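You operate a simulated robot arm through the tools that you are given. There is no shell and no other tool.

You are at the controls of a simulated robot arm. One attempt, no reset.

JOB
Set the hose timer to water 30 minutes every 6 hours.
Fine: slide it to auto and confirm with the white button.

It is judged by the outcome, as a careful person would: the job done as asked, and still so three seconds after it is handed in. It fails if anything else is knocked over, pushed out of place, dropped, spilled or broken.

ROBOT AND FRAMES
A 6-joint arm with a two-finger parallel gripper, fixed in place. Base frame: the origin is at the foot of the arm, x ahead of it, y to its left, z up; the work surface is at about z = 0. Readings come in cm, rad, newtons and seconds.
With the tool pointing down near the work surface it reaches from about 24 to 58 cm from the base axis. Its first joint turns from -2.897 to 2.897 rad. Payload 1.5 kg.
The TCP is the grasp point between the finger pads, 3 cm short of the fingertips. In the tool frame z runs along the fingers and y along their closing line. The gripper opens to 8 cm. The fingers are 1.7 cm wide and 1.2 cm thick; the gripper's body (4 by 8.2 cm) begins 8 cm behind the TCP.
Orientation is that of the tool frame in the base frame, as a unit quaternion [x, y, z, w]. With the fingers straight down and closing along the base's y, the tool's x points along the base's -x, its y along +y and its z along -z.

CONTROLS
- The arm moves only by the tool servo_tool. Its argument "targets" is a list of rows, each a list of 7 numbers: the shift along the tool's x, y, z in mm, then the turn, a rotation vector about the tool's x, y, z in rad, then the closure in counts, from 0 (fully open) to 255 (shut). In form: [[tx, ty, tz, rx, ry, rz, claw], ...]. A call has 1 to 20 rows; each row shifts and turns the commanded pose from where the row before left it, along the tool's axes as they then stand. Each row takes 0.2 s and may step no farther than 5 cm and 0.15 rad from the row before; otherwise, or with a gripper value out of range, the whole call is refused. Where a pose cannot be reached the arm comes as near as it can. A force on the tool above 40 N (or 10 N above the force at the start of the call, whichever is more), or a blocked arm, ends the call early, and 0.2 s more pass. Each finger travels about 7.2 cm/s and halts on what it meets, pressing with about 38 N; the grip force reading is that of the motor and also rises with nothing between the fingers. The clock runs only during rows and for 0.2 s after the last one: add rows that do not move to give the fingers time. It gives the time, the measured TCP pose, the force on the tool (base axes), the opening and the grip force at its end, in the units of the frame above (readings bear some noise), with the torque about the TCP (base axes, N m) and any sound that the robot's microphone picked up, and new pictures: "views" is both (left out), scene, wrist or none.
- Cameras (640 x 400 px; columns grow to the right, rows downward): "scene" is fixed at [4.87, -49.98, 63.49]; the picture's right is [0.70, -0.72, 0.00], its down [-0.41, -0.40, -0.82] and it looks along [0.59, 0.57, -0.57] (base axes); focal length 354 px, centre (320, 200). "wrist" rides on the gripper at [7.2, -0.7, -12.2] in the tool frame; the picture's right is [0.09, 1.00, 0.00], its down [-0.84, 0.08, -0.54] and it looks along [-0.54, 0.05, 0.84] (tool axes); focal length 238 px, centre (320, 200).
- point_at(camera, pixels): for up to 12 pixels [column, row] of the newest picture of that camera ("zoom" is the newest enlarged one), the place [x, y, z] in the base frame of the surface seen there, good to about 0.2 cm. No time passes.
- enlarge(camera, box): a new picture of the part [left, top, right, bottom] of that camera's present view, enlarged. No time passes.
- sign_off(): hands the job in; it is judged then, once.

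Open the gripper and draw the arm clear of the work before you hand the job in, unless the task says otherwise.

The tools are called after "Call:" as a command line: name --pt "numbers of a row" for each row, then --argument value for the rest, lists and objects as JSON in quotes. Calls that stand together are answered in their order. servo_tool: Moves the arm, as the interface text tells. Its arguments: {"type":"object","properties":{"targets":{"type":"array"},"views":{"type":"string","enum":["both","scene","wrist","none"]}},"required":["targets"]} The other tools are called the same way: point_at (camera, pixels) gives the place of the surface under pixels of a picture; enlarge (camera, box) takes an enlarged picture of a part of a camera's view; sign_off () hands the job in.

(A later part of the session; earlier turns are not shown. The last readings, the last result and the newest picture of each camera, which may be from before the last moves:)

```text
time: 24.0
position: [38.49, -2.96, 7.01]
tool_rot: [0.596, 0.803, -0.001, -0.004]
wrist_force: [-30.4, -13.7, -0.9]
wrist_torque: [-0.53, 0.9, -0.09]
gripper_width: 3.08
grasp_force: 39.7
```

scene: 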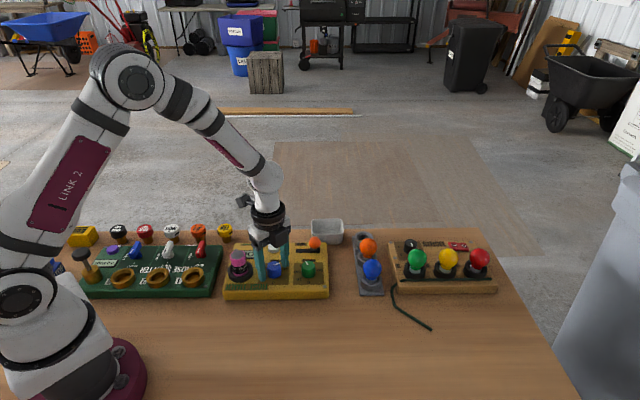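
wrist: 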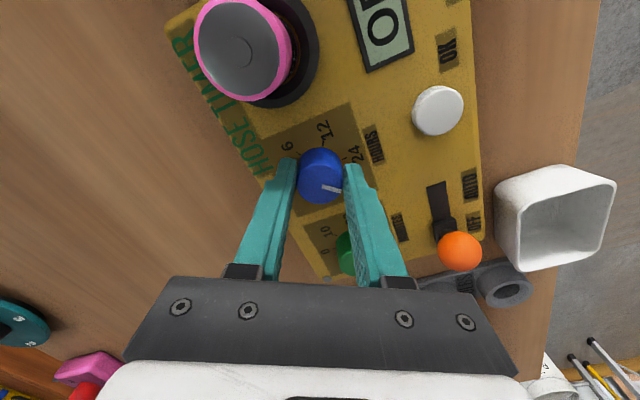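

The side force is 33 N along tool -y, so I'll shift 1.7 mm that way and go on turning.

Call:
servo_tool --pt "0 -1.7 0 0 0 0 200" --pt "0 0 0 0 0 -0.06 200" --pt "0 0 0 0 0 -0.06 200" --pt "0 0 0 0 0 -0.06 200" --pt "0 0 0 0 0 -0.06 200" --pt "0 0 0 0 0 -0.06 200" --pt "0 0 0 0 0 0 200" --views "wrist"

```text
time: 25.8
position: [38.39, -2.92, 7.05]
tool_rot: [0.469, 0.883, 0.001, -0.003]
wrist_force: [1.5, -4.4, -5.5]
wrist_torque: [0.13, 0.04, 0.0]
gripper_width: 3.07
grasp_force: 39.4
stopped in row 7: the force on the tool passed its limit at 44 N (the readings are from after the stop); the commanded pose is now the measured one
```

wrist: 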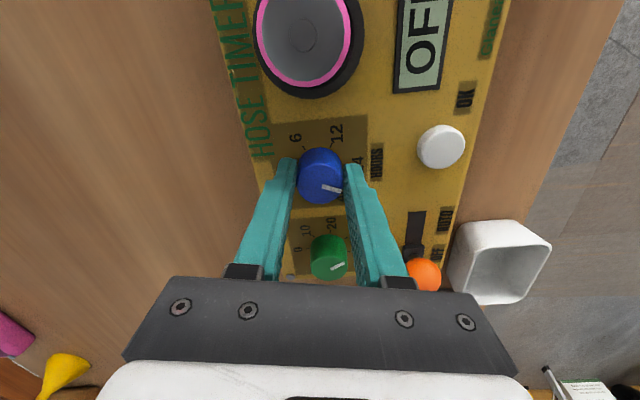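

Stopped by force, which relaxed the pose; the knob follows (yaw 0.98). I'll continue the turn.

Call:
servo_tool --pt "0 0 0 0 0 -0.06 200" --pt "0 0 0 0 0 -0.06 200" --pt "0 0 0 0 0 -0.06 200" --pt "0 0 0 0 0 -0.06 200" --pt "0 0 0 0 0 -0.06 200" --pt "0 0 0 0 0 0 200" --views "none"

```text
time: 27.2
position: [38.37, -3.04, 7.02]
tool_rot: [0.331, 0.944, 0.0, -0.003]
wrist_force: [-17.8, -23.7, 11.4]
wrist_torque: [-0.74, 0.49, -0.06]
gripper_width: 3.05
grasp_force: 39.5
```

The same side force builds along tool -y, so I'll feed a small -y shift with each turning row.

Call:
servo_tool --pt "0 -1.2 0 0 0 0 200" --pt "0 -0.2 0 0 0 -0.06 200" --pt "0 -0.2 0 0 0 -0.06 200" --pt "0 -0.2 0 0 0 -0.06 200" --pt "0 -0.2 0 0 0 -0.06 200" --pt "0 -0.2 0 0 0 -0.06 200" --pt "0 0 0 0 0 0 200" --views "none"

```text
time: 28.6
position: [38.27, -3.08, 6.95]
tool_rot: [0.189, 0.982, 0.002, -0.002]
wrist_force: [3.1, 0.7, -6.9]
wrist_torque: [0.11, 0.0, 0.04]
gripper_width: 3.07
grasp_force: 39.3
stopped in row 7: the force on the tool passed its limit at 43 N (the readings are from after the stop); the commanded pose is now the measured one
```

Yaw is 0.38 now. I'll run shorter batches so I can see the force direction.

Call:
servo_tool --pt "0 0 0 0 0 -0.06 200" --pt "0 0 0 0 0 -0.06 200" --pt "0 0 0 0 0 -0.06 200" --pt "0 0 0 0 0 0 200" --views "none"

```text
time: 29.6
position: [38.22, -3.01, 6.98]
tool_rot: [0.1, 0.995, 0.002, -0.002]
wrist_force: [4.8, -5.8, -14.6]
wrist_torque: [-0.11, 0.25, -0.01]
gripper_width: 3.06
grasp_force: 39.9
```

Forces are small except 15 N downward, so I'll lower 0.4 mm and keep turning.

Call:
servo_tool --pt "0 -0.2 0.4 0 0 -0.06 200" --pt "0 0 0 0 0 -0.06 200" --pt "0 0 0 0 0 -0.06 200" --pt "0 0 0 0 0 -0.06 200" --pt "0 0 0 0 0 0 200" --views "wrist"

Call:
enlarge --camera "wrist" --box '[260, 120, 390, 220]'

```text
time: 30.8
position: [38.39, -3.17, 7.1]
tool_rot: [-0.02, 1.0, 0.003, -0.002]
wrist_force: [-11.0, -21.9, 12.6]
wrist_torque: [-0.61, 0.16, -0.01]
gripper_width: 3.07
grasp_force: 40.0
```

wrist: 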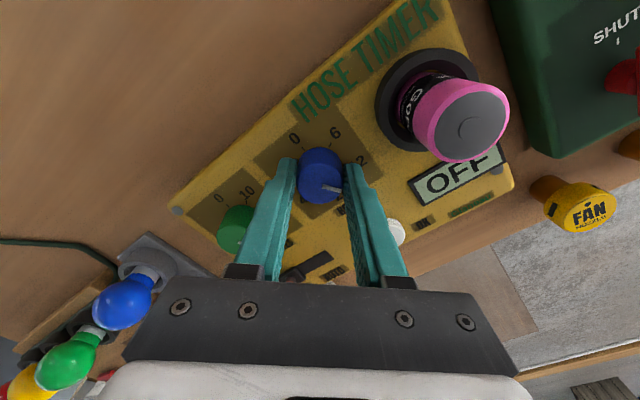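

```text
4.00 times, centred on (325, 170) of wrist
```

zoom: 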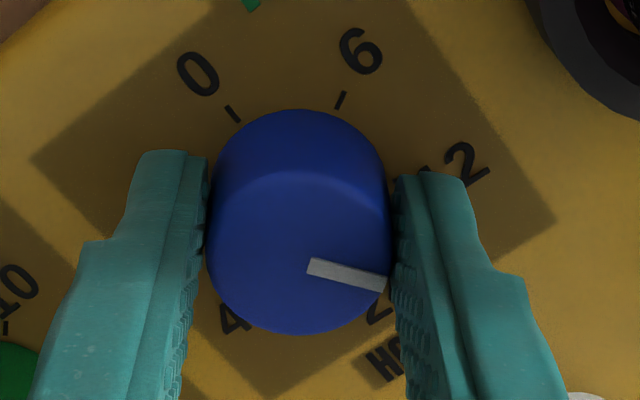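

Halfway: the pointer is between 24 and 12. I'll relieve the side force and continue.

Call:
servo_tool --pt "0.5 -1.0 -0.2 0 0 0 200" --pt "0 0 0 0 0 -0.06 200" --pt "0 0 0 0 0 -0.06 200" --pt "0 -0.2 0 0 0 -0.06 200" --pt "0 0 0 0 0 -0.06 200" --pt "0 0 0 0 0 0 200" --views "none"

```text
time: 32.2
position: [38.43, -3.17, 7.0]
tool_rot: [-0.139, 0.99, 0.003, -0.001]
wrist_force: [-9.0, 5.2, 21.6]
wrist_torque: [0.15, 0.4, 0.02]
gripper_width: 3.08
grasp_force: 39.7
```

Upward force is 22 N, so I'll raise 0.7 mm and keep turning (yaw -0.28).

Call:
servo_tool --pt "0.3 0.2 -0.7 0 0 0 200" --pt "0 0 0 0 0 -0.06 200" --pt "0 0 0 0 0 -0.06 200" --pt "0 -0.2 0 0 0 -0.06 200" --pt "0 0 0 0 0 -0.06 200" --pt "0 0 0 0 0 0 200" --views "none"

```text
time: 33.6
position: [38.27, -3.22, 6.95]
tool_rot: [-0.258, 0.966, 0.003, 0.0]
wrist_force: [27.3, 3.9, -27.0]
wrist_torque: [0.12, -0.7, -0.06]
gripper_width: 3.08
grasp_force: 39.7
```

Force flipped, so I overcorrected; I'll ease half back and continue.

Call:
servo_tool --pt "-0.6 -0.3 0.4 0 0 0 200" --pt "0 0 0 0 0 -0.06 200" --pt "0 0 0 0 0 -0.06 200" --pt "0 -0.2 0 0 0 -0.06 200" --pt "0 0 0 0 0 -0.06 200" --pt "0 0 0 0 0 0 200" --views "none"

```text
time: 35.0
position: [38.39, -3.3, 7.07]
tool_rot: [-0.371, 0.929, 0.002, 0.0]
wrist_force: [0.1, -24.2, 21.7]
wrist_torque: [-0.8, 0.08, -0.06]
gripper_width: 3.08
grasp_force: 39.2
```

Yaw is -0.76. I'll relieve modestly and proceed.

Call:
servo_tool --pt "0.4 -0.7 -0.3 0 0 0 200" --pt "0 0 0 0 0 -0.06 200" --pt "0 0 0 0 0 -0.06 200" --pt "0 -0.2 0 0 0 -0.06 200" --pt "0 0 0 0 0 -0.06 200" --pt "0 0 0 0 0 0 200" --views "wrist"

Call:
enlarge --camera "wrist" --box '[260, 120, 390, 220]'

```text
time: 36.4
position: [38.37, -3.39, 7.03]
tool_rot: [-0.479, 0.878, 0.003, 0.001]
wrist_force: [19.6, -0.5, -8.1]
wrist_torque: [-0.08, -0.58, -0.03]
gripper_width: 3.08
grasp_force: 40.0
```

wrist: 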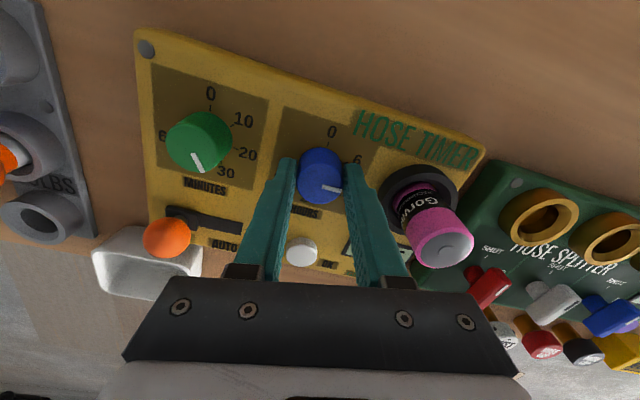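

```text
4.00 times, centred on (325, 170) of wrist
```

zoom: 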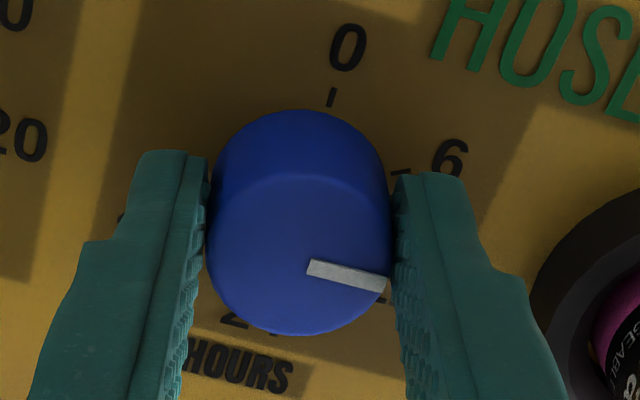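

Pointer is between 12 and 6, with about 0.64 rad to go (yaw -1.0). I'll continue.

Call:
servo_tool --pt "-0.2 -0.7 0.1 0 0 0 200" --pt "0 0 0 0 0 -0.06 200" --pt "0 0 0 0 0 -0.06 200" --pt "0 -0.2 0 0 0 -0.06 200" --pt "0 0 0 0 0 -0.06 200" --pt "0 0 0 0 0 0 200" --views "none"

```text
time: 37.8
position: [38.41, -3.36, 7.01]
tool_rot: [-0.582, 0.813, 0.004, 0.001]
wrist_force: [21.4, 29.9, -10.2]
wrist_torque: [1.01, -0.61, -0.01]
gripper_width: 3.09
grasp_force: 40.0
```

Force is 37 N, mostly along tool -x, so I'll relieve 1 mm that way first.

Call:
servo_tool --pt "-1.0 -0.3 0.1 0 0 0 200" --pt "0 0 0 0 0 -0.06 200" --pt "0 0 0 0 0 -0.06 200" --pt "0 0 0 0 0 -0.06 200" --pt "0 0 0 0 0 0 200" --views "wrist"

Call:
enlarge --camera "wrist" --box '[260, 120, 390, 220]'

```text
time: 39.0
position: [38.48, -3.35, 7.03]
tool_rot: [-0.652, 0.758, 0.003, -0.001]
wrist_force: [-0.8, -14.1, -2.0]
wrist_torque: [-0.67, 0.09, 0.0]
gripper_width: 3.08
grasp_force: 40.2
```

wrist: 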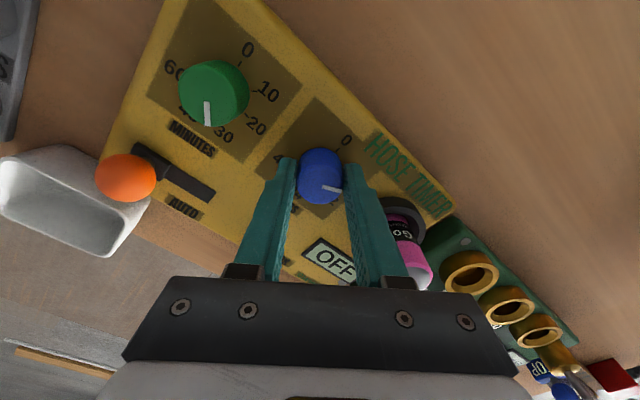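

```text
4.00 times, centred on (325, 170) of wrist
```

zoom: 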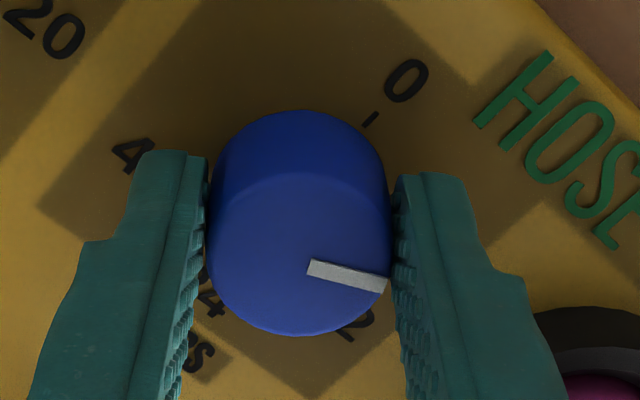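

Yaw is -1.42; about 0.2 rad more. I'll turn 0.2, release, rise, and inspect the pointer against the 6 tick.

Call:
servo_tool --pt "0.3 -0.2 0 0 0 -0.05 200" --pt "0 0 0 0 0 -0.05 200" --pt "0 0 0 0 0 -0.05 200" --pt "0 0 0 0 0 -0.05 200" --pt "0 0 0 0 0 0 200" --pt "0 0 0 0 0 0 90" --pt "0 0 0 0 0 0 90" --pt "0 0 -20 0 0 0 90" --pt "0 0 -30 0 0 0 90" --pt "0 0 -30 0 0 0 90" --pt "0 0 0 0 0 0 90"

Call:
enlarge --camera "wrist" --box '[270, 90, 380, 180]'

Call:
enlarge --camera "scene" --box '[225, 235, 335, 300]'

```text
time: 41.4
position: [38.41, -3.26, 15.03]
tool_rot: [0.725, -0.689, -0.003, -0.001]
wrist_force: [-0.4, 0.0, -0.9]
wrist_torque: [0.02, -0.02, -0.02]
gripper_width: 5.18
grasp_force: 0.0
```

scene: 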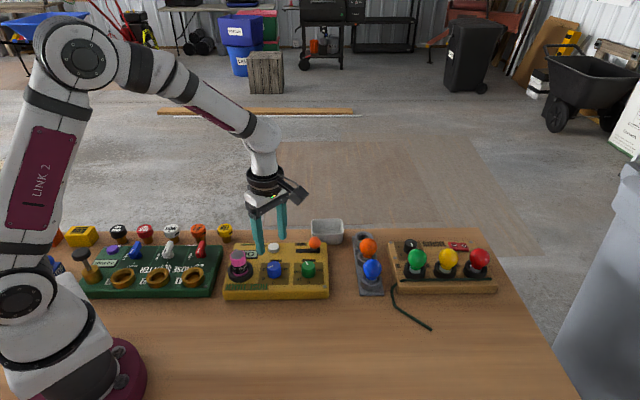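
wrist: 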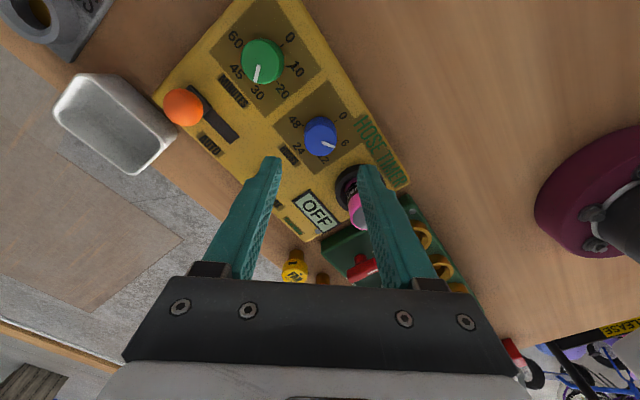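

```text
4.44 times, centred on (325, 135) of wrist
```

zoom: 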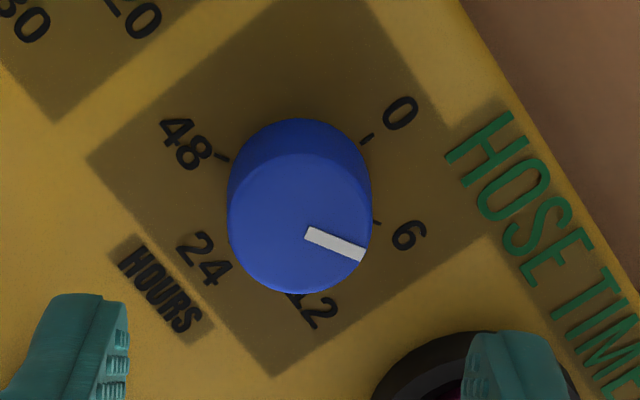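

```text
5.82 times, centred on (280, 268) of scene
```

zoom: 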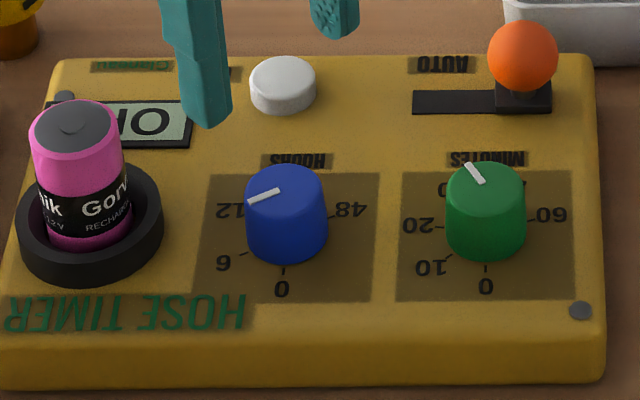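

The blue pointer appears aimed at the 6 tick and the green at 30. I'll verify the angles numerically from the scene zoom.

Call:
point_at --camera "zoom" --pixels '[[250, 200], [277, 193], [245, 253], [284, 271], [332, 214], [468, 166], [483, 182], [525, 223], [486, 268], [447, 254], [286, 188], [486, 183]]'

Call:
enlarge --camera "wrist" --box '[290, 105, 350, 165]'

Call:
point_at --camera "wrist" --pixels '[[322.5, 142.5], [333.5, 147], [337.6, 140], [335.5, 121], [303, 125], [262, 66], [257, 78]]'

```text
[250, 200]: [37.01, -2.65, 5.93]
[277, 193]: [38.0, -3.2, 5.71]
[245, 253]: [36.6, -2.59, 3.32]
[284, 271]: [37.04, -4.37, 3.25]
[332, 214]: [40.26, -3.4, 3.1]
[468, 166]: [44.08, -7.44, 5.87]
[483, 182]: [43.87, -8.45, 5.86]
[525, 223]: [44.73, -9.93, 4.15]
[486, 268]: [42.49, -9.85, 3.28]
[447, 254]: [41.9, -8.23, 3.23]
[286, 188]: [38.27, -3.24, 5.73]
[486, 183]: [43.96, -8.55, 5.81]
```

```text
6.67 times, centred on (320, 135) of wrist
```

zoom: 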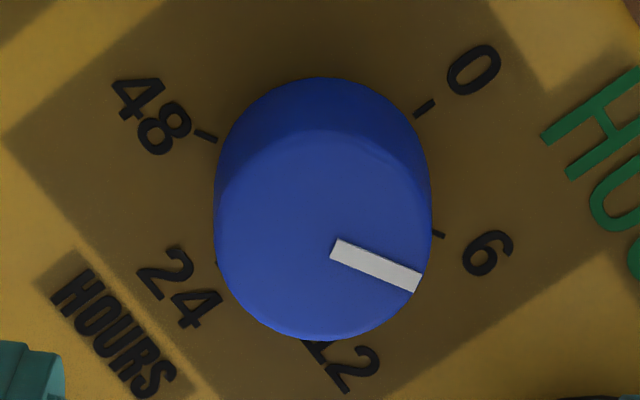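

```text
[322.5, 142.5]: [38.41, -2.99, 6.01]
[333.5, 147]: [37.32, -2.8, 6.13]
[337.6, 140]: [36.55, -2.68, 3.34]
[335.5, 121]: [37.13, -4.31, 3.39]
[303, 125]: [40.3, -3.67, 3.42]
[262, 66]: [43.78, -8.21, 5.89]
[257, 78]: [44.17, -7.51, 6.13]
```

Both dials read right. Now I'll measure the slider: ball, carriage, slot ends, and the tray near it.

Call:
enlarge --camera "scene" --box '[280, 215, 350, 265]'

Call:
enlarge --camera "wrist" --box '[40, 50, 280, 200]'

Call:
point_at --camera "zoom" --pixels '[[381, 152], [381, 130], [381, 172], [360, 152], [405, 152], [435, 170], [520, 225], [405, 145], [360, 120], [320, 200], [250, 330], [455, 244]]'

```text
8.00 times, centred on (315, 240) of scene
```

zoom: 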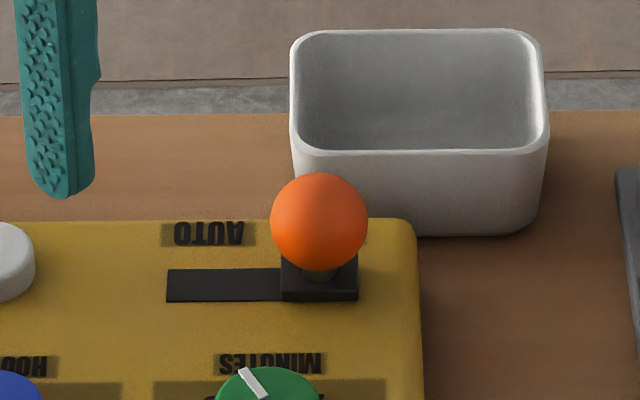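

```text
2.67 times, centred on (160, 125) of wrist
```

zoom: 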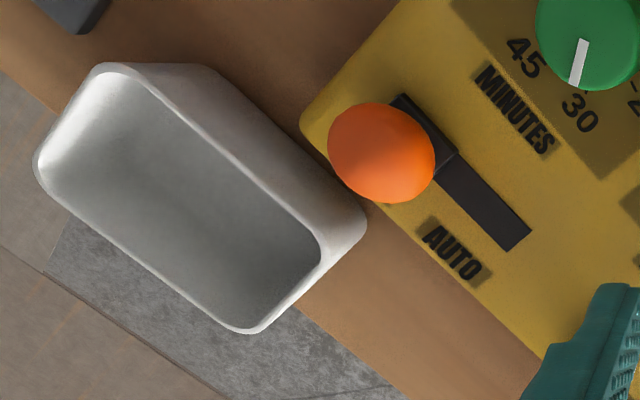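

```text
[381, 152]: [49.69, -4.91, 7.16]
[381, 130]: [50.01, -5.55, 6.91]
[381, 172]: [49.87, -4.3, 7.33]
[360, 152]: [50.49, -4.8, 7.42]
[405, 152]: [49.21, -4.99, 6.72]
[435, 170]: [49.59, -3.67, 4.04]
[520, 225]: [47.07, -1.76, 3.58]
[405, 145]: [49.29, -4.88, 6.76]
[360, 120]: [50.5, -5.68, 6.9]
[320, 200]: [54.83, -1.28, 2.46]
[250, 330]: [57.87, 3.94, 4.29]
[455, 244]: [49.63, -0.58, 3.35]
```

The slider ball is near [50, -4.8], top at z≈7.3. I'll measure the slot ends and tray edges in the scene camera.

Call:
point_at --camera "scene" --pixels '[[314.75, 242.75], [314.75, 238], [310, 243], [319.5, 243], [314.75, 250.5], [296.5, 250.6], [300, 250.6], [308, 250.6], [312, 233.5], [318, 233.5], [330, 245], [313, 226]]'

```text
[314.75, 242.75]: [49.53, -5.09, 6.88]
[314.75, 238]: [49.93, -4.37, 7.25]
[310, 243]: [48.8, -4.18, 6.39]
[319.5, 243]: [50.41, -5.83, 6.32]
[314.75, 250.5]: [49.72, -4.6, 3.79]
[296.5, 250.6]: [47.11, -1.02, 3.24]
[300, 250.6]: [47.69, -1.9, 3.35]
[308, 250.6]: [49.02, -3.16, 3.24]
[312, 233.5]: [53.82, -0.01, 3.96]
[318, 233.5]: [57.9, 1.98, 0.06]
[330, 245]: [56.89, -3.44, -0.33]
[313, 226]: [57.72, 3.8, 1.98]
```

Slot direction is about [-0.66, 0.75] with roughly 3.3 cm of travel toward AUTO at [47, -1]. I'll move above the ball at z 15 and turn to yaw -0.76 so the fingers close along the slot.

Call:
servo_tool --pt "5.9 -38.4 0 0 0 0 90" --pt "5.9 -38.4 0 0 0 0 90" --pt "5.9 -38.4 0 0 0 0 90" --pt "0 0 0 0 0 0.143 90" --pt "0 0 0 0 0 0.143 90" --pt "0 0 0 0 0 0.143 90" --pt "0 0 0 0 0 0.143 90" --pt "0 0 0 0 0 0.143 90" --pt "0 0 0 0 0 0.143 90" --pt "0 0 0 0 0 0 90" --pt "0 0 0 0 0 0 90"

Call:
enlarge --camera "wrist" --box '[250, 90, 410, 200]'

```text
time: 43.8
position: [50.2, -4.4, 15.06]
tool_rot: [-0.371, 0.929, 0.003, 0.0]
wrist_force: [1.3, -0.5, 0.3]
wrist_torque: [-0.02, 0.0, -0.02]
gripper_width: 5.18
grasp_force: 0.0
```

scene: 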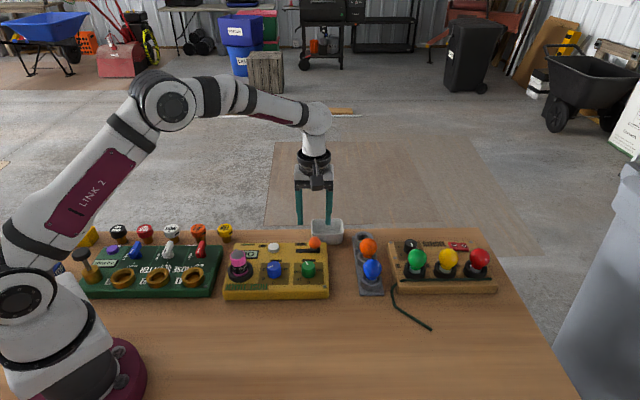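
wrist: 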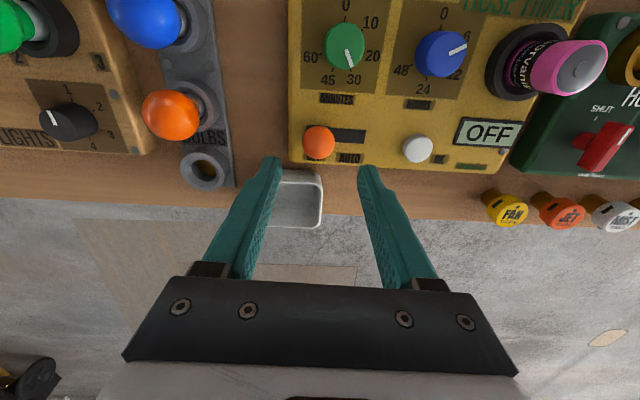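

```text
3.64 times, centred on (330, 145) of wrist
```

zoom: 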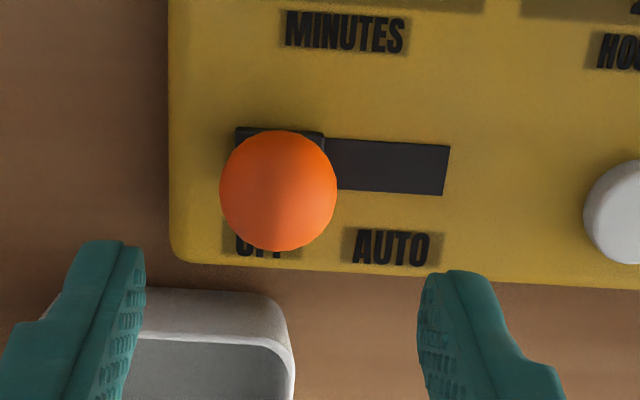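

The slot runs along the tool's y axis, and the ball at (318,142) is centred between the fingers. I'll descend to z≈7.4 around it and narrow the fingers loosely.

Call:
servo_tool --pt "0 0 25 0 0 0 90" --pt "0 0 25 0 0 0 90" --pt "0 0 20 0 0 0 90" --pt "0 0 6 0 0 0 90" --pt "0 0 0 0 0 0 90"

Call:
enlarge --camera "wrist" --box '[240, 110, 400, 220]'

Call:
enlarge --camera "scene" --box '[280, 215, 350, 265]'

```text
time: 45.0
position: [50.06, -4.52, 7.48]
tool_rot: [-0.372, 0.928, 0.004, 0.0]
wrist_force: [-0.5, 0.3, 0.2]
wrist_torque: [-0.01, -0.01, -0.02]
gripper_width: 5.19
grasp_force: 0.1
```

scene: 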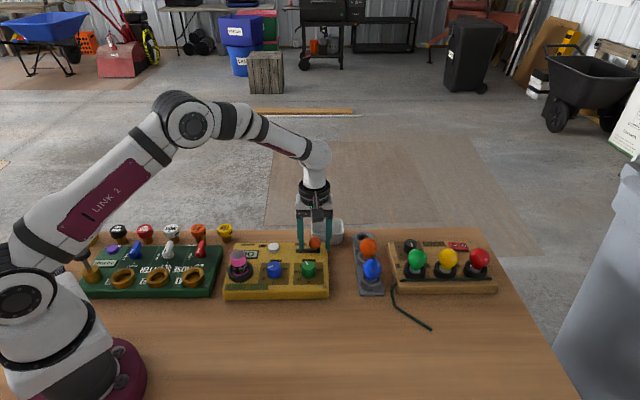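
wrist: 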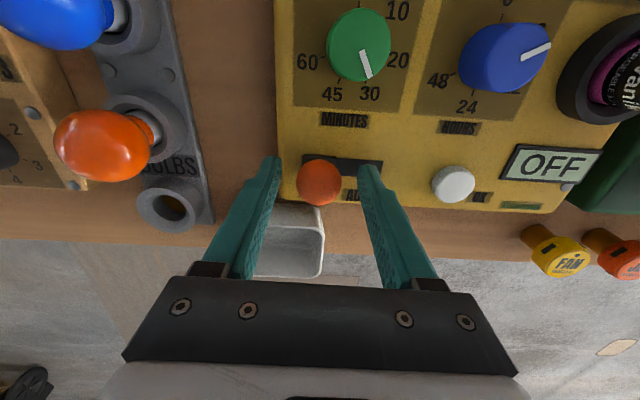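

```text
3.64 times, centred on (320, 165) of wrist
```

zoom: 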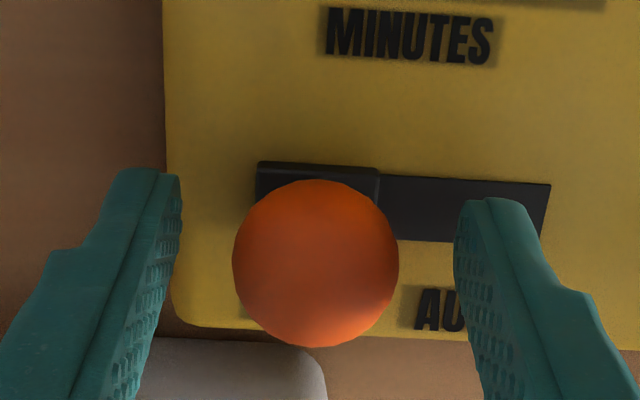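

```text
8.00 times, centred on (315, 240) of scene
```

zoom: 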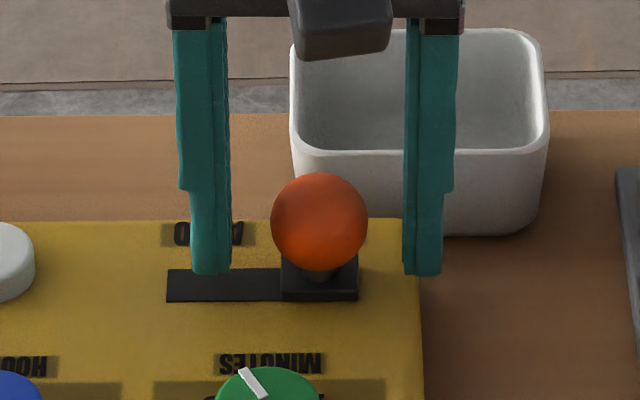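

The ball sits centred between the fingers. I'll narrow to about 3.3 cm and slide toward AUTO along tool +y.

Call:
servo_tool --pt "0 0 0 0 0 0 150" --pt "0 0 0 0 0 0 150" --pt "0 5 0 0 0 0 150" --pt "0 5 0 0 0 0 150" --pt "0 5 0 0 0 0 150" --pt "0 5 0 0 0 0 150" --pt "0 5 0 0 0 0 150" --pt "0 5 0 0 0 0 150" --pt "0 0 0 0 0 0 150"

Call:
enlarge --camera "scene" --box '[270, 215, 340, 265]'

Call:
enlarge --camera "wrist" --box '[240, 110, 400, 220]'

```text
time: 47.0
position: [48.14, -2.34, 7.37]
tool_rot: [-0.372, 0.928, 0.002, 0.0]
wrist_force: [-0.2, -0.3, 0.9]
wrist_torque: [0.01, -0.01, 0.03]
gripper_width: 3.3
grasp_force: 0.1
```

scene: 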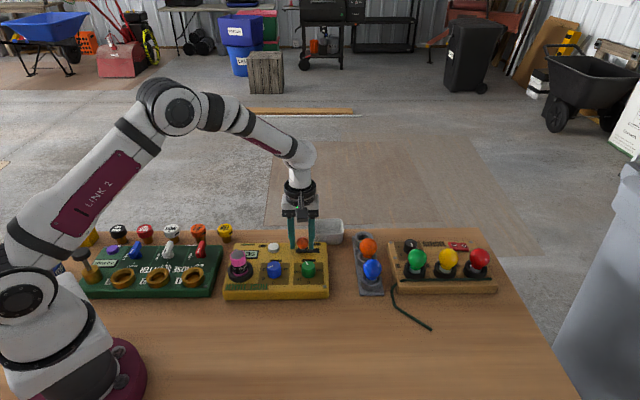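
wrist: 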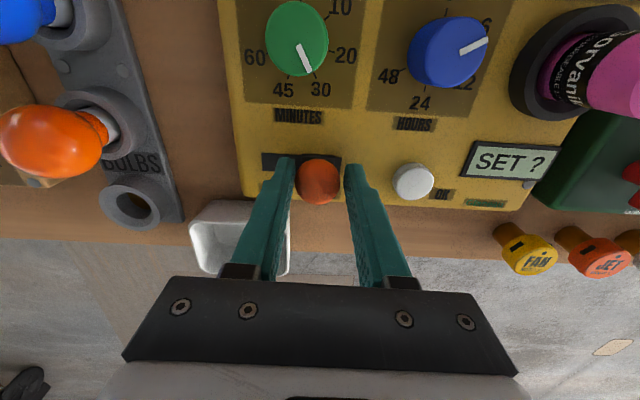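

```text
8.00 times, centred on (305, 240) of scene
```

zoom: 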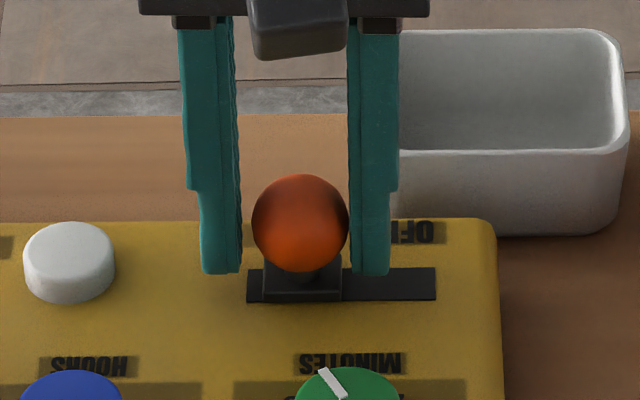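

```text
3.64 times, centred on (320, 165) of wrist
```

zoom: 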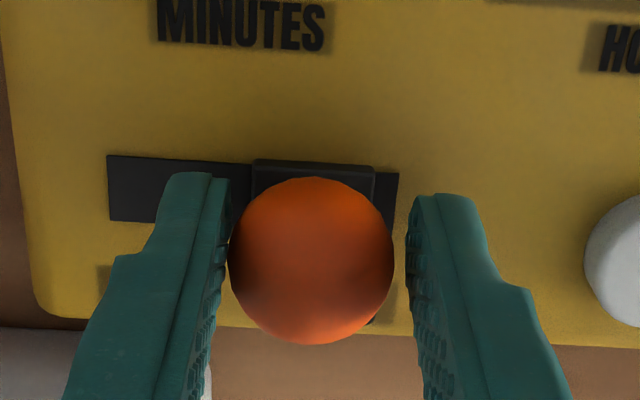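

The display now reads "SET ?". The carriage still has about 0.5 cm to its end stop, so I'll push the rest gently.

Call:
servo_tool --pt "0 2 0 0 0 0 150" --pt "0 2 0 0 0 0 150" --pt "0 1.5 0 0 0 0 150" --pt "0 1 0 0 0 0 150" --pt "0 0 0 0 0 0 150"

Call:
enlarge --camera "wrist" --box '[240, 110, 400, 220]'

```text
time: 48.2
position: [47.58, -1.96, 7.47]
tool_rot: [-0.373, 0.928, 0.003, 0.0]
wrist_force: [5.8, -8.5, 2.4]
wrist_torque: [-0.11, -0.15, 0.02]
gripper_width: 4.17
grasp_force: 5.0
```

scene: 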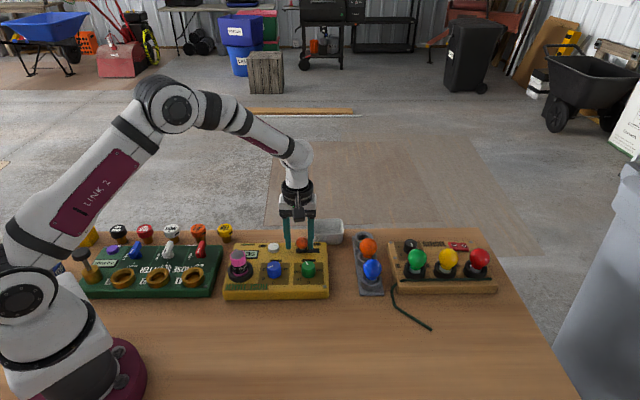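
wrist: 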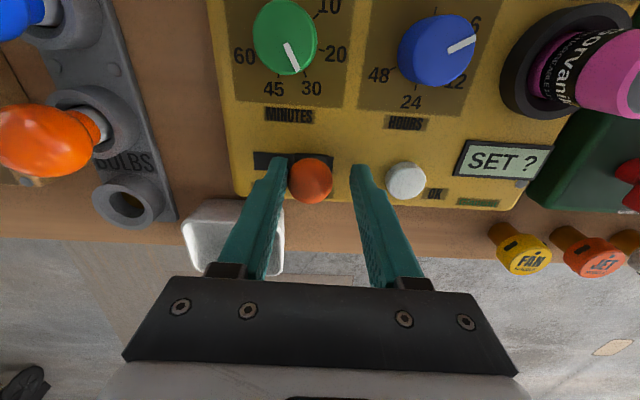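

```text
3.64 times, centred on (320, 165) of wrist
```

zoom: 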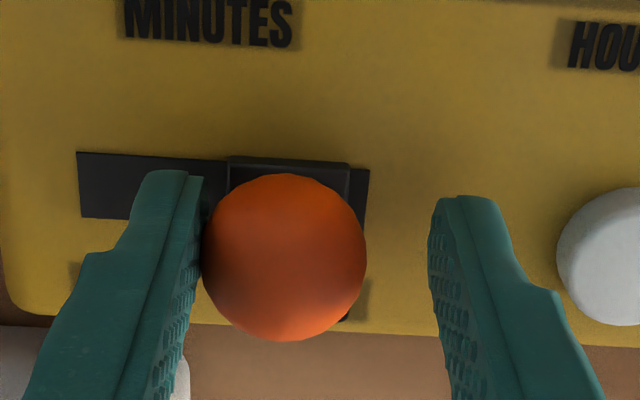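

The finger was pushed open (4.17 cm) and a small gap remains at the slot end. I'll grip the ball and push a bit more to be sure it is at its stop.

Call:
servo_tool --pt "0 -3 0 0 0 0 150" --pt "0 0 0 0 0 0 180" --pt "0 0 0 0 0 0 200" --pt "0 0 0 0 0 0 200" --pt "0 1.5 0 0 0 0 200" --pt "0 1.5 0 0 0 0 200" --pt "0 0 0 0 0 0 200"

Call:
enlarge --camera "wrist" --box '[240, 110, 400, 220]'

Call:
enlarge --camera "scene" --box '[270, 215, 340, 265]'

```text
time: 49.8
position: [47.58, -1.86, 7.52]
tool_rot: [-0.372, 0.928, 0.004, 0.0]
wrist_force: [17.7, -17.4, -5.5]
wrist_torque: [-0.18, -0.17, -0.03]
gripper_width: 3.9
grasp_force: 12.3
```

scene: 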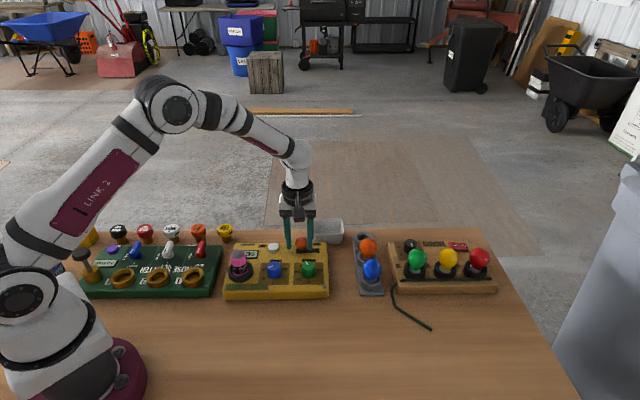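
wrist: 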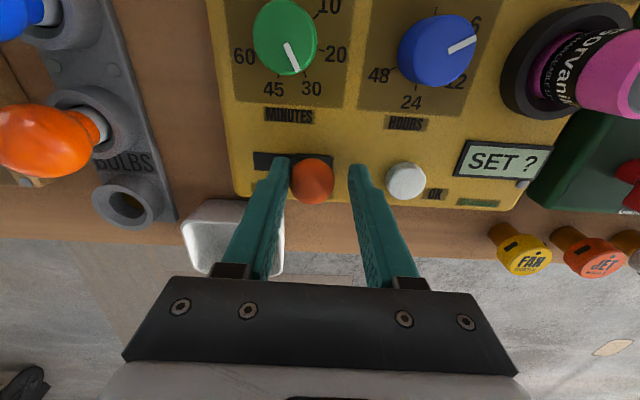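

```text
3.64 times, centred on (320, 165) of wrist
```

zoom: 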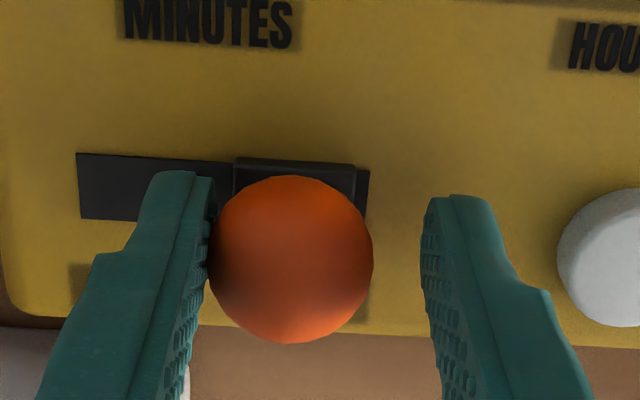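

```text
8.00 times, centred on (305, 240) of scene
```

zoom: 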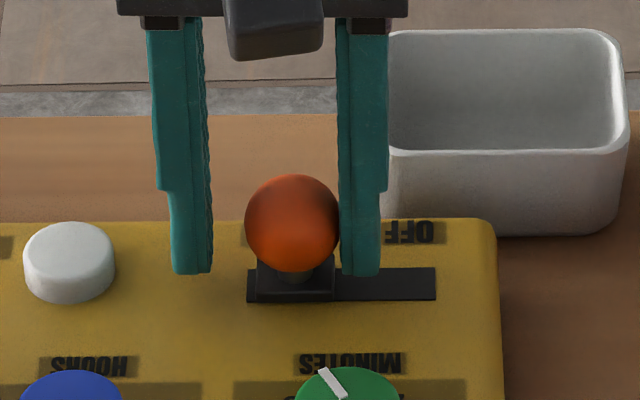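

It moved slightly under 25 N and the display still says "SET ?". I'll hold the push a moment to see if it creeps further.

Call:
servo_tool --pt "0 0.8 0 0 0 0 255" --pt "0 0 0 0 0 0 255" --pt "0 0 0 0 0 0 255" --pt "0 0 0 0 0 0 255" --pt "0 0 0 0 0 0 255" --views "wrist"

Call:
enlarge --camera "wrist" --box '[240, 110, 400, 220]'

Call:
enlarge --camera "scene" --box '[270, 215, 340, 265]'

```text
time: 50.3
position: [48.03, -2.33, 7.54]
tool_rot: [-0.374, 0.927, -0.005, 0.004]
wrist_force: [47.9, -47.6, -35.4]
wrist_torque: [-1.68, -1.43, -0.29]
gripper_width: 2.89
grasp_force: 33.8
stopped in row 2: the force on the tool passed its limit at 44 N (the readings are from after the stop); the commanded pose is now the measured one
```

wrist: 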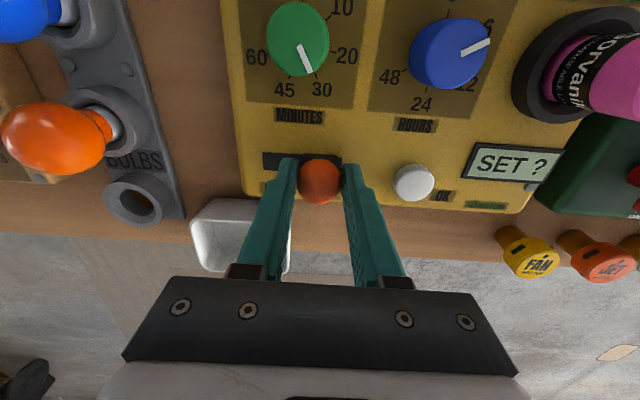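

```text
3.64 times, centred on (320, 165) of wrist
```

zoom: 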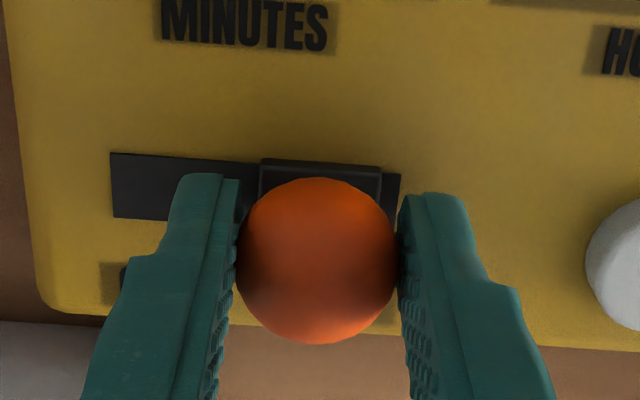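

```text
8.00 times, centred on (305, 240) of scene
```

zoom: 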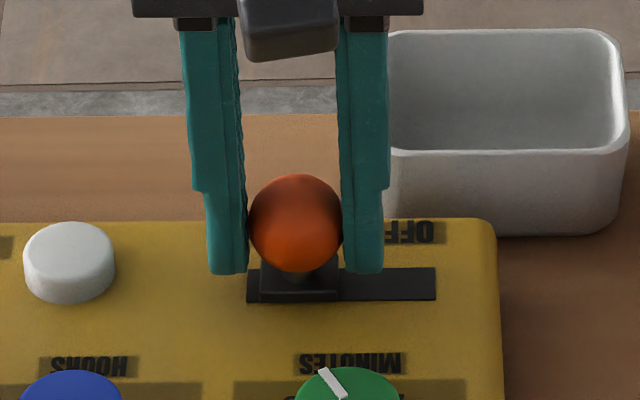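

It is hard against its stop. I'll release the ball now, rise, and check the display and slider position.

Call:
servo_tool --pt "0 0 0 0 0 0 100" --pt "0 0 0 0 0 0 90" --pt "0 0 0 0 0 0 90" --pt "0 0 -20 0 0 0 90" --pt "0 0 -30 0 0 0 90" --pt "0 0 -30 0 0 0 90" --pt "0 0 0 0 0 0 90"

Call:
enlarge --camera "wrist" --box '[240, 10, 500, 200]'

Call:
enlarge --camera "scene" --box '[215, 220, 345, 305]'

```text
time: 51.9
position: [47.66, -1.82, 15.55]
tool_rot: [-0.374, 0.927, 0.0, 0.0]
wrist_force: [0.8, -0.4, -0.9]
wrist_torque: [0.02, -0.04, -0.01]
gripper_width: 5.17
grasp_force: 0.1
```

scene: 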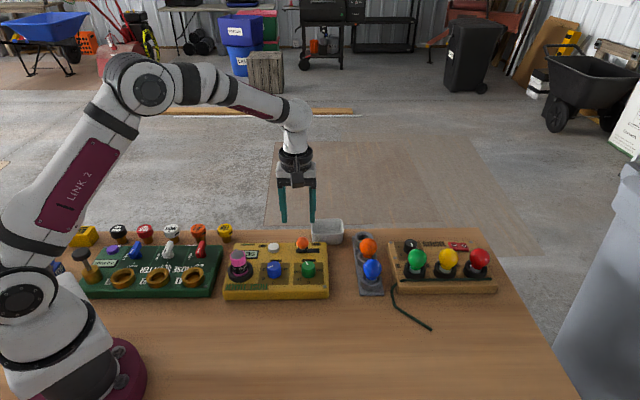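
wrist: 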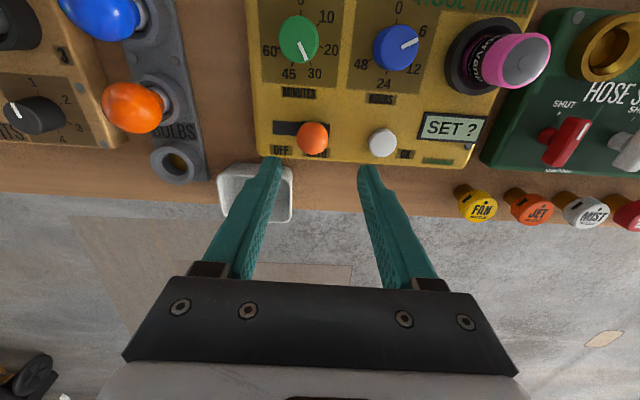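

```text
2.11 times, centred on (370, 105) of wrist
```

zoom: 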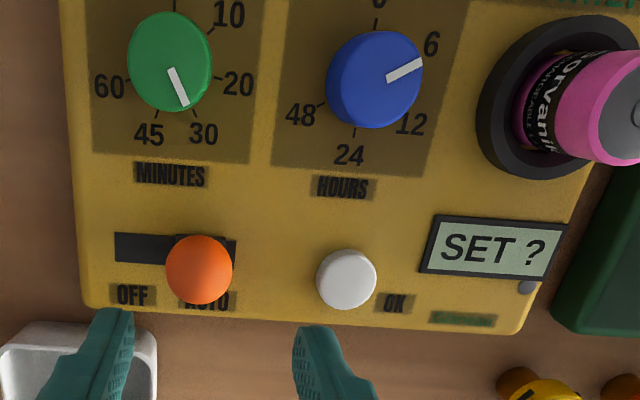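

```text
4.71 times, centred on (280, 262) of scene
```

zoom: 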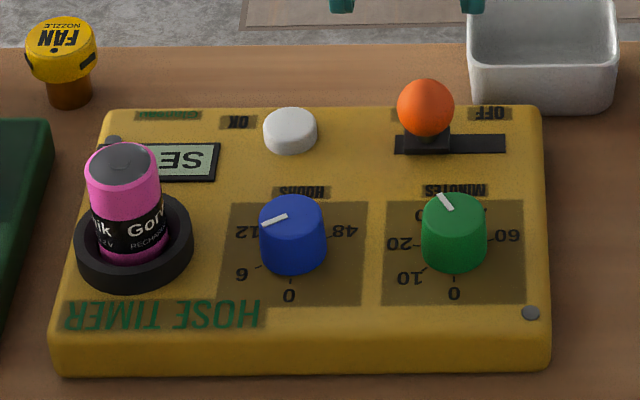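

The slider is at AUTO, the display reads "SET ?", and dials still show 30 and 6. Next is the white OK button; I'll measure its centre in the wrist view at (382,142).

Call:
point_at --camera "wrist" --pixels '[[382, 142], [371, 142], [393, 142], [382, 132], [382, 151], [404, 154]]'

Call:
point_at --camera "scene" --pixels '[[273.6, 245.2], [269, 245.2], [278, 245.2], [273.6, 243], [273.6, 248]]'

```text
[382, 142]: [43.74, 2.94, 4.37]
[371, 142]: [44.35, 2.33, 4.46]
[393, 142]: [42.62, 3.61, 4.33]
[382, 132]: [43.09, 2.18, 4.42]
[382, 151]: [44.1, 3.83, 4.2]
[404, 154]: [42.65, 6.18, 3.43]
```

```text
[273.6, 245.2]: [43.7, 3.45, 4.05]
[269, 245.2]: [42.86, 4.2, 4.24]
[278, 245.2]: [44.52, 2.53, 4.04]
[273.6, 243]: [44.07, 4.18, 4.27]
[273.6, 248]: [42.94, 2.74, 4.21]
```

Button centre is about [43.5, 3.15], top z≈4.4. I'll close the gripper and move above it.

Call:
servo_tool --pt "-1.7 32.8 0 0 0 0 255" --pt "-1.7 32.8 0 0 0 0 255" --pt "0 0 20 0 0 0 255" --pt "0 0 20 0 0 0 255" --pt "0 0 0 0 0 0 255"

Call:
enlarge --camera "wrist" --box '[240, 90, 400, 220]'

Call:
enlarge --camera "scene" --box '[235, 215, 315, 275]'

```text
time: 53.1
position: [43.32, 2.98, 11.28]
tool_rot: [-0.373, 0.928, 0.001, 0.0]
wrist_force: [-0.1, -1.5, -0.2]
wrist_torque: [-0.02, 0.03, -0.02]
gripper_width: 0.0
grasp_force: 21.3
```

scene: 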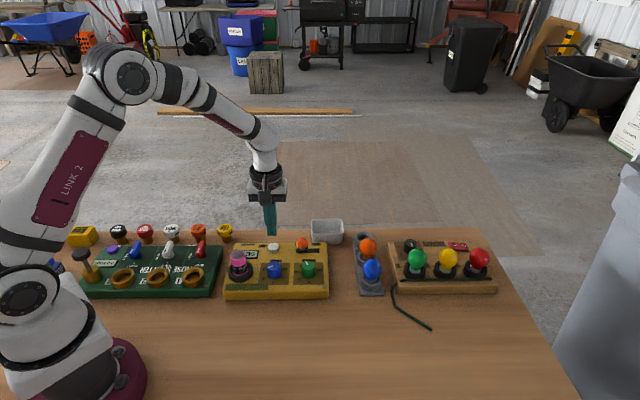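
wrist: 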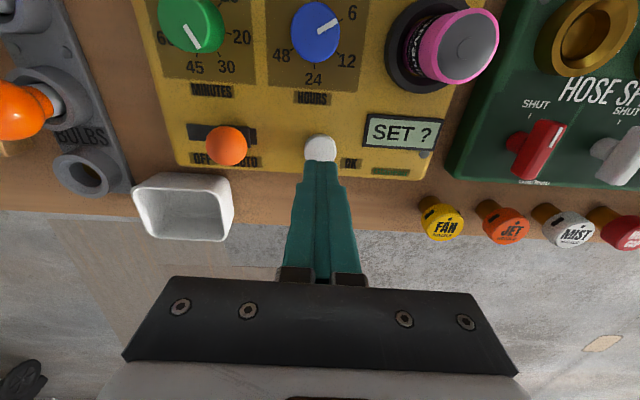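

```text
3.08 times, centred on (320, 155) of wrist
```

zoom: 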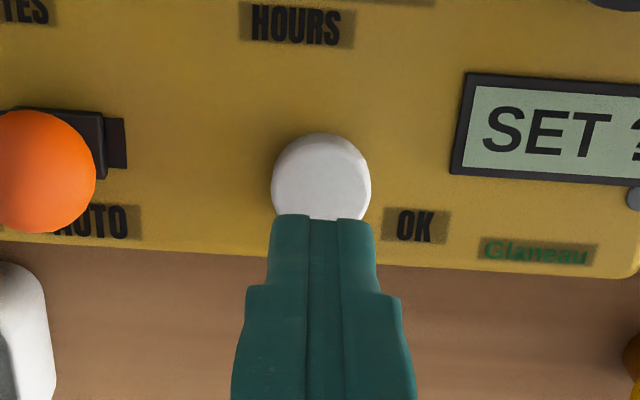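

```text
6.67 times, centred on (275, 245) of scene
```

zoom: 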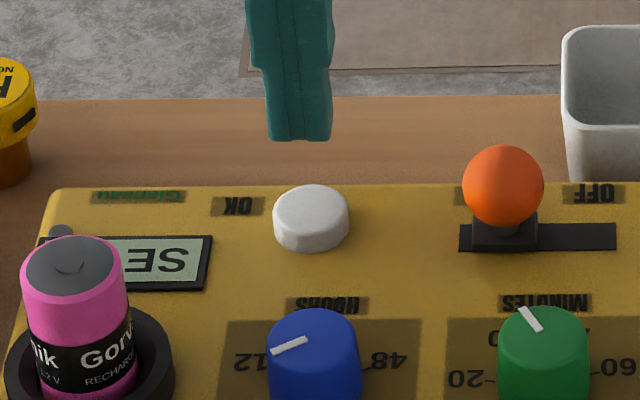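

The closed tips are directly over the button. I'll descend and press in small steps, watching force.

Call:
servo_tool --pt "0 0 15 0 0 0 255" --pt "0 0 15 0 0 0 255" --pt "0 0 6 0 0 0 255" --pt "0 0 2 0 0 0 255" --pt "0 0 1.5 0 0 0 255" --pt "0 0 1.5 0 0 0 255" --pt "0 0 0 0 0 0 255"

Call:
enlarge --camera "wrist" --box '[240, 90, 480, 240]'

```text
time: 54.7
position: [43.33, 3.12, 7.29]
tool_rot: [-0.372, 0.928, 0.0, 0.001]
wrist_force: [0.8, 0.5, 0.9]
wrist_torque: [0.01, -0.03, 0.03]
gripper_width: 0.0
grasp_force: 21.1
```

scene: 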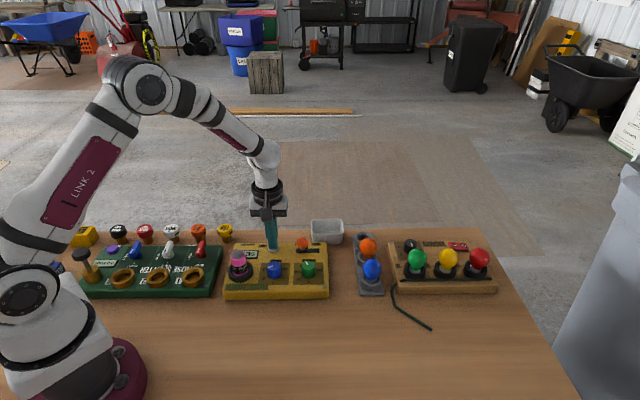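
wrist: 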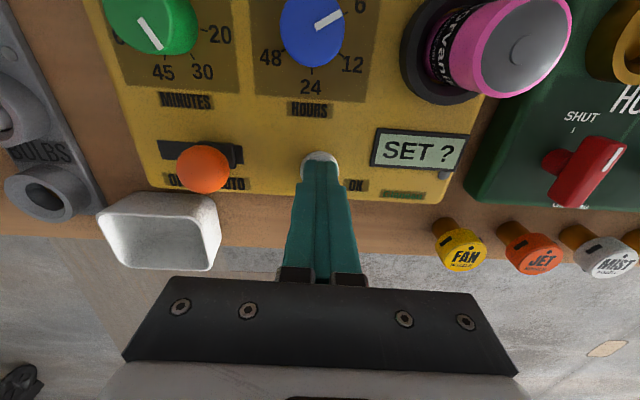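

```text
2.67 times, centred on (360, 165) of wrist
```

zoom: 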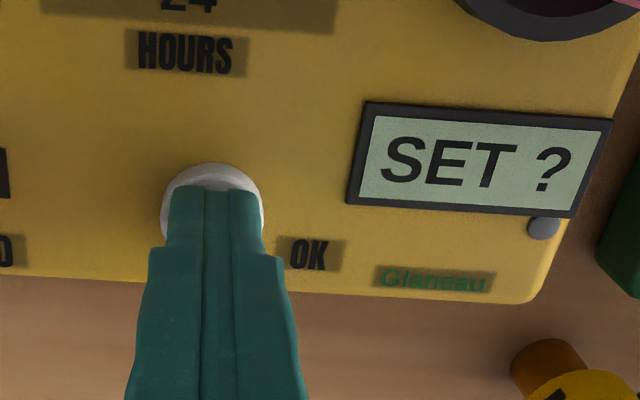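

The tip is at the button with almost no force. I'll press on in 1 mm steps.

Call:
servo_tool --pt "0 0 1 0 0 0 255" --pt "0 0 1 0 0 0 255" --pt "0 0 1 0 0 0 255" --pt "0 0 0 0 0 0 255" --views "wrist"

```text
time: 55.7
position: [43.32, 3.09, 7.07]
tool_rot: [-0.373, 0.928, 0.001, 0.002]
wrist_force: [2.0, 0.5, 2.4]
wrist_torque: [-0.04, -0.07, -0.01]
gripper_width: 0.01
grasp_force: 21.5
heard: click
```

wrist: 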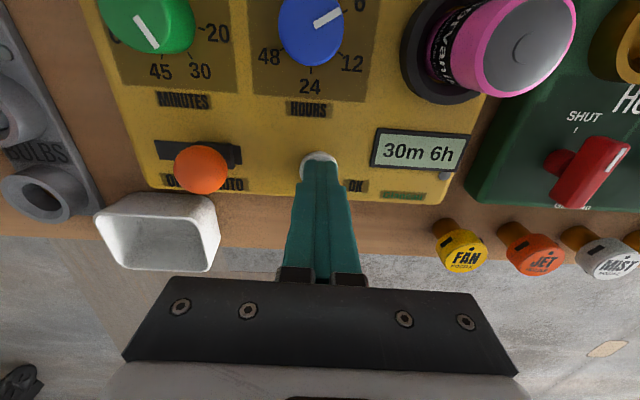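

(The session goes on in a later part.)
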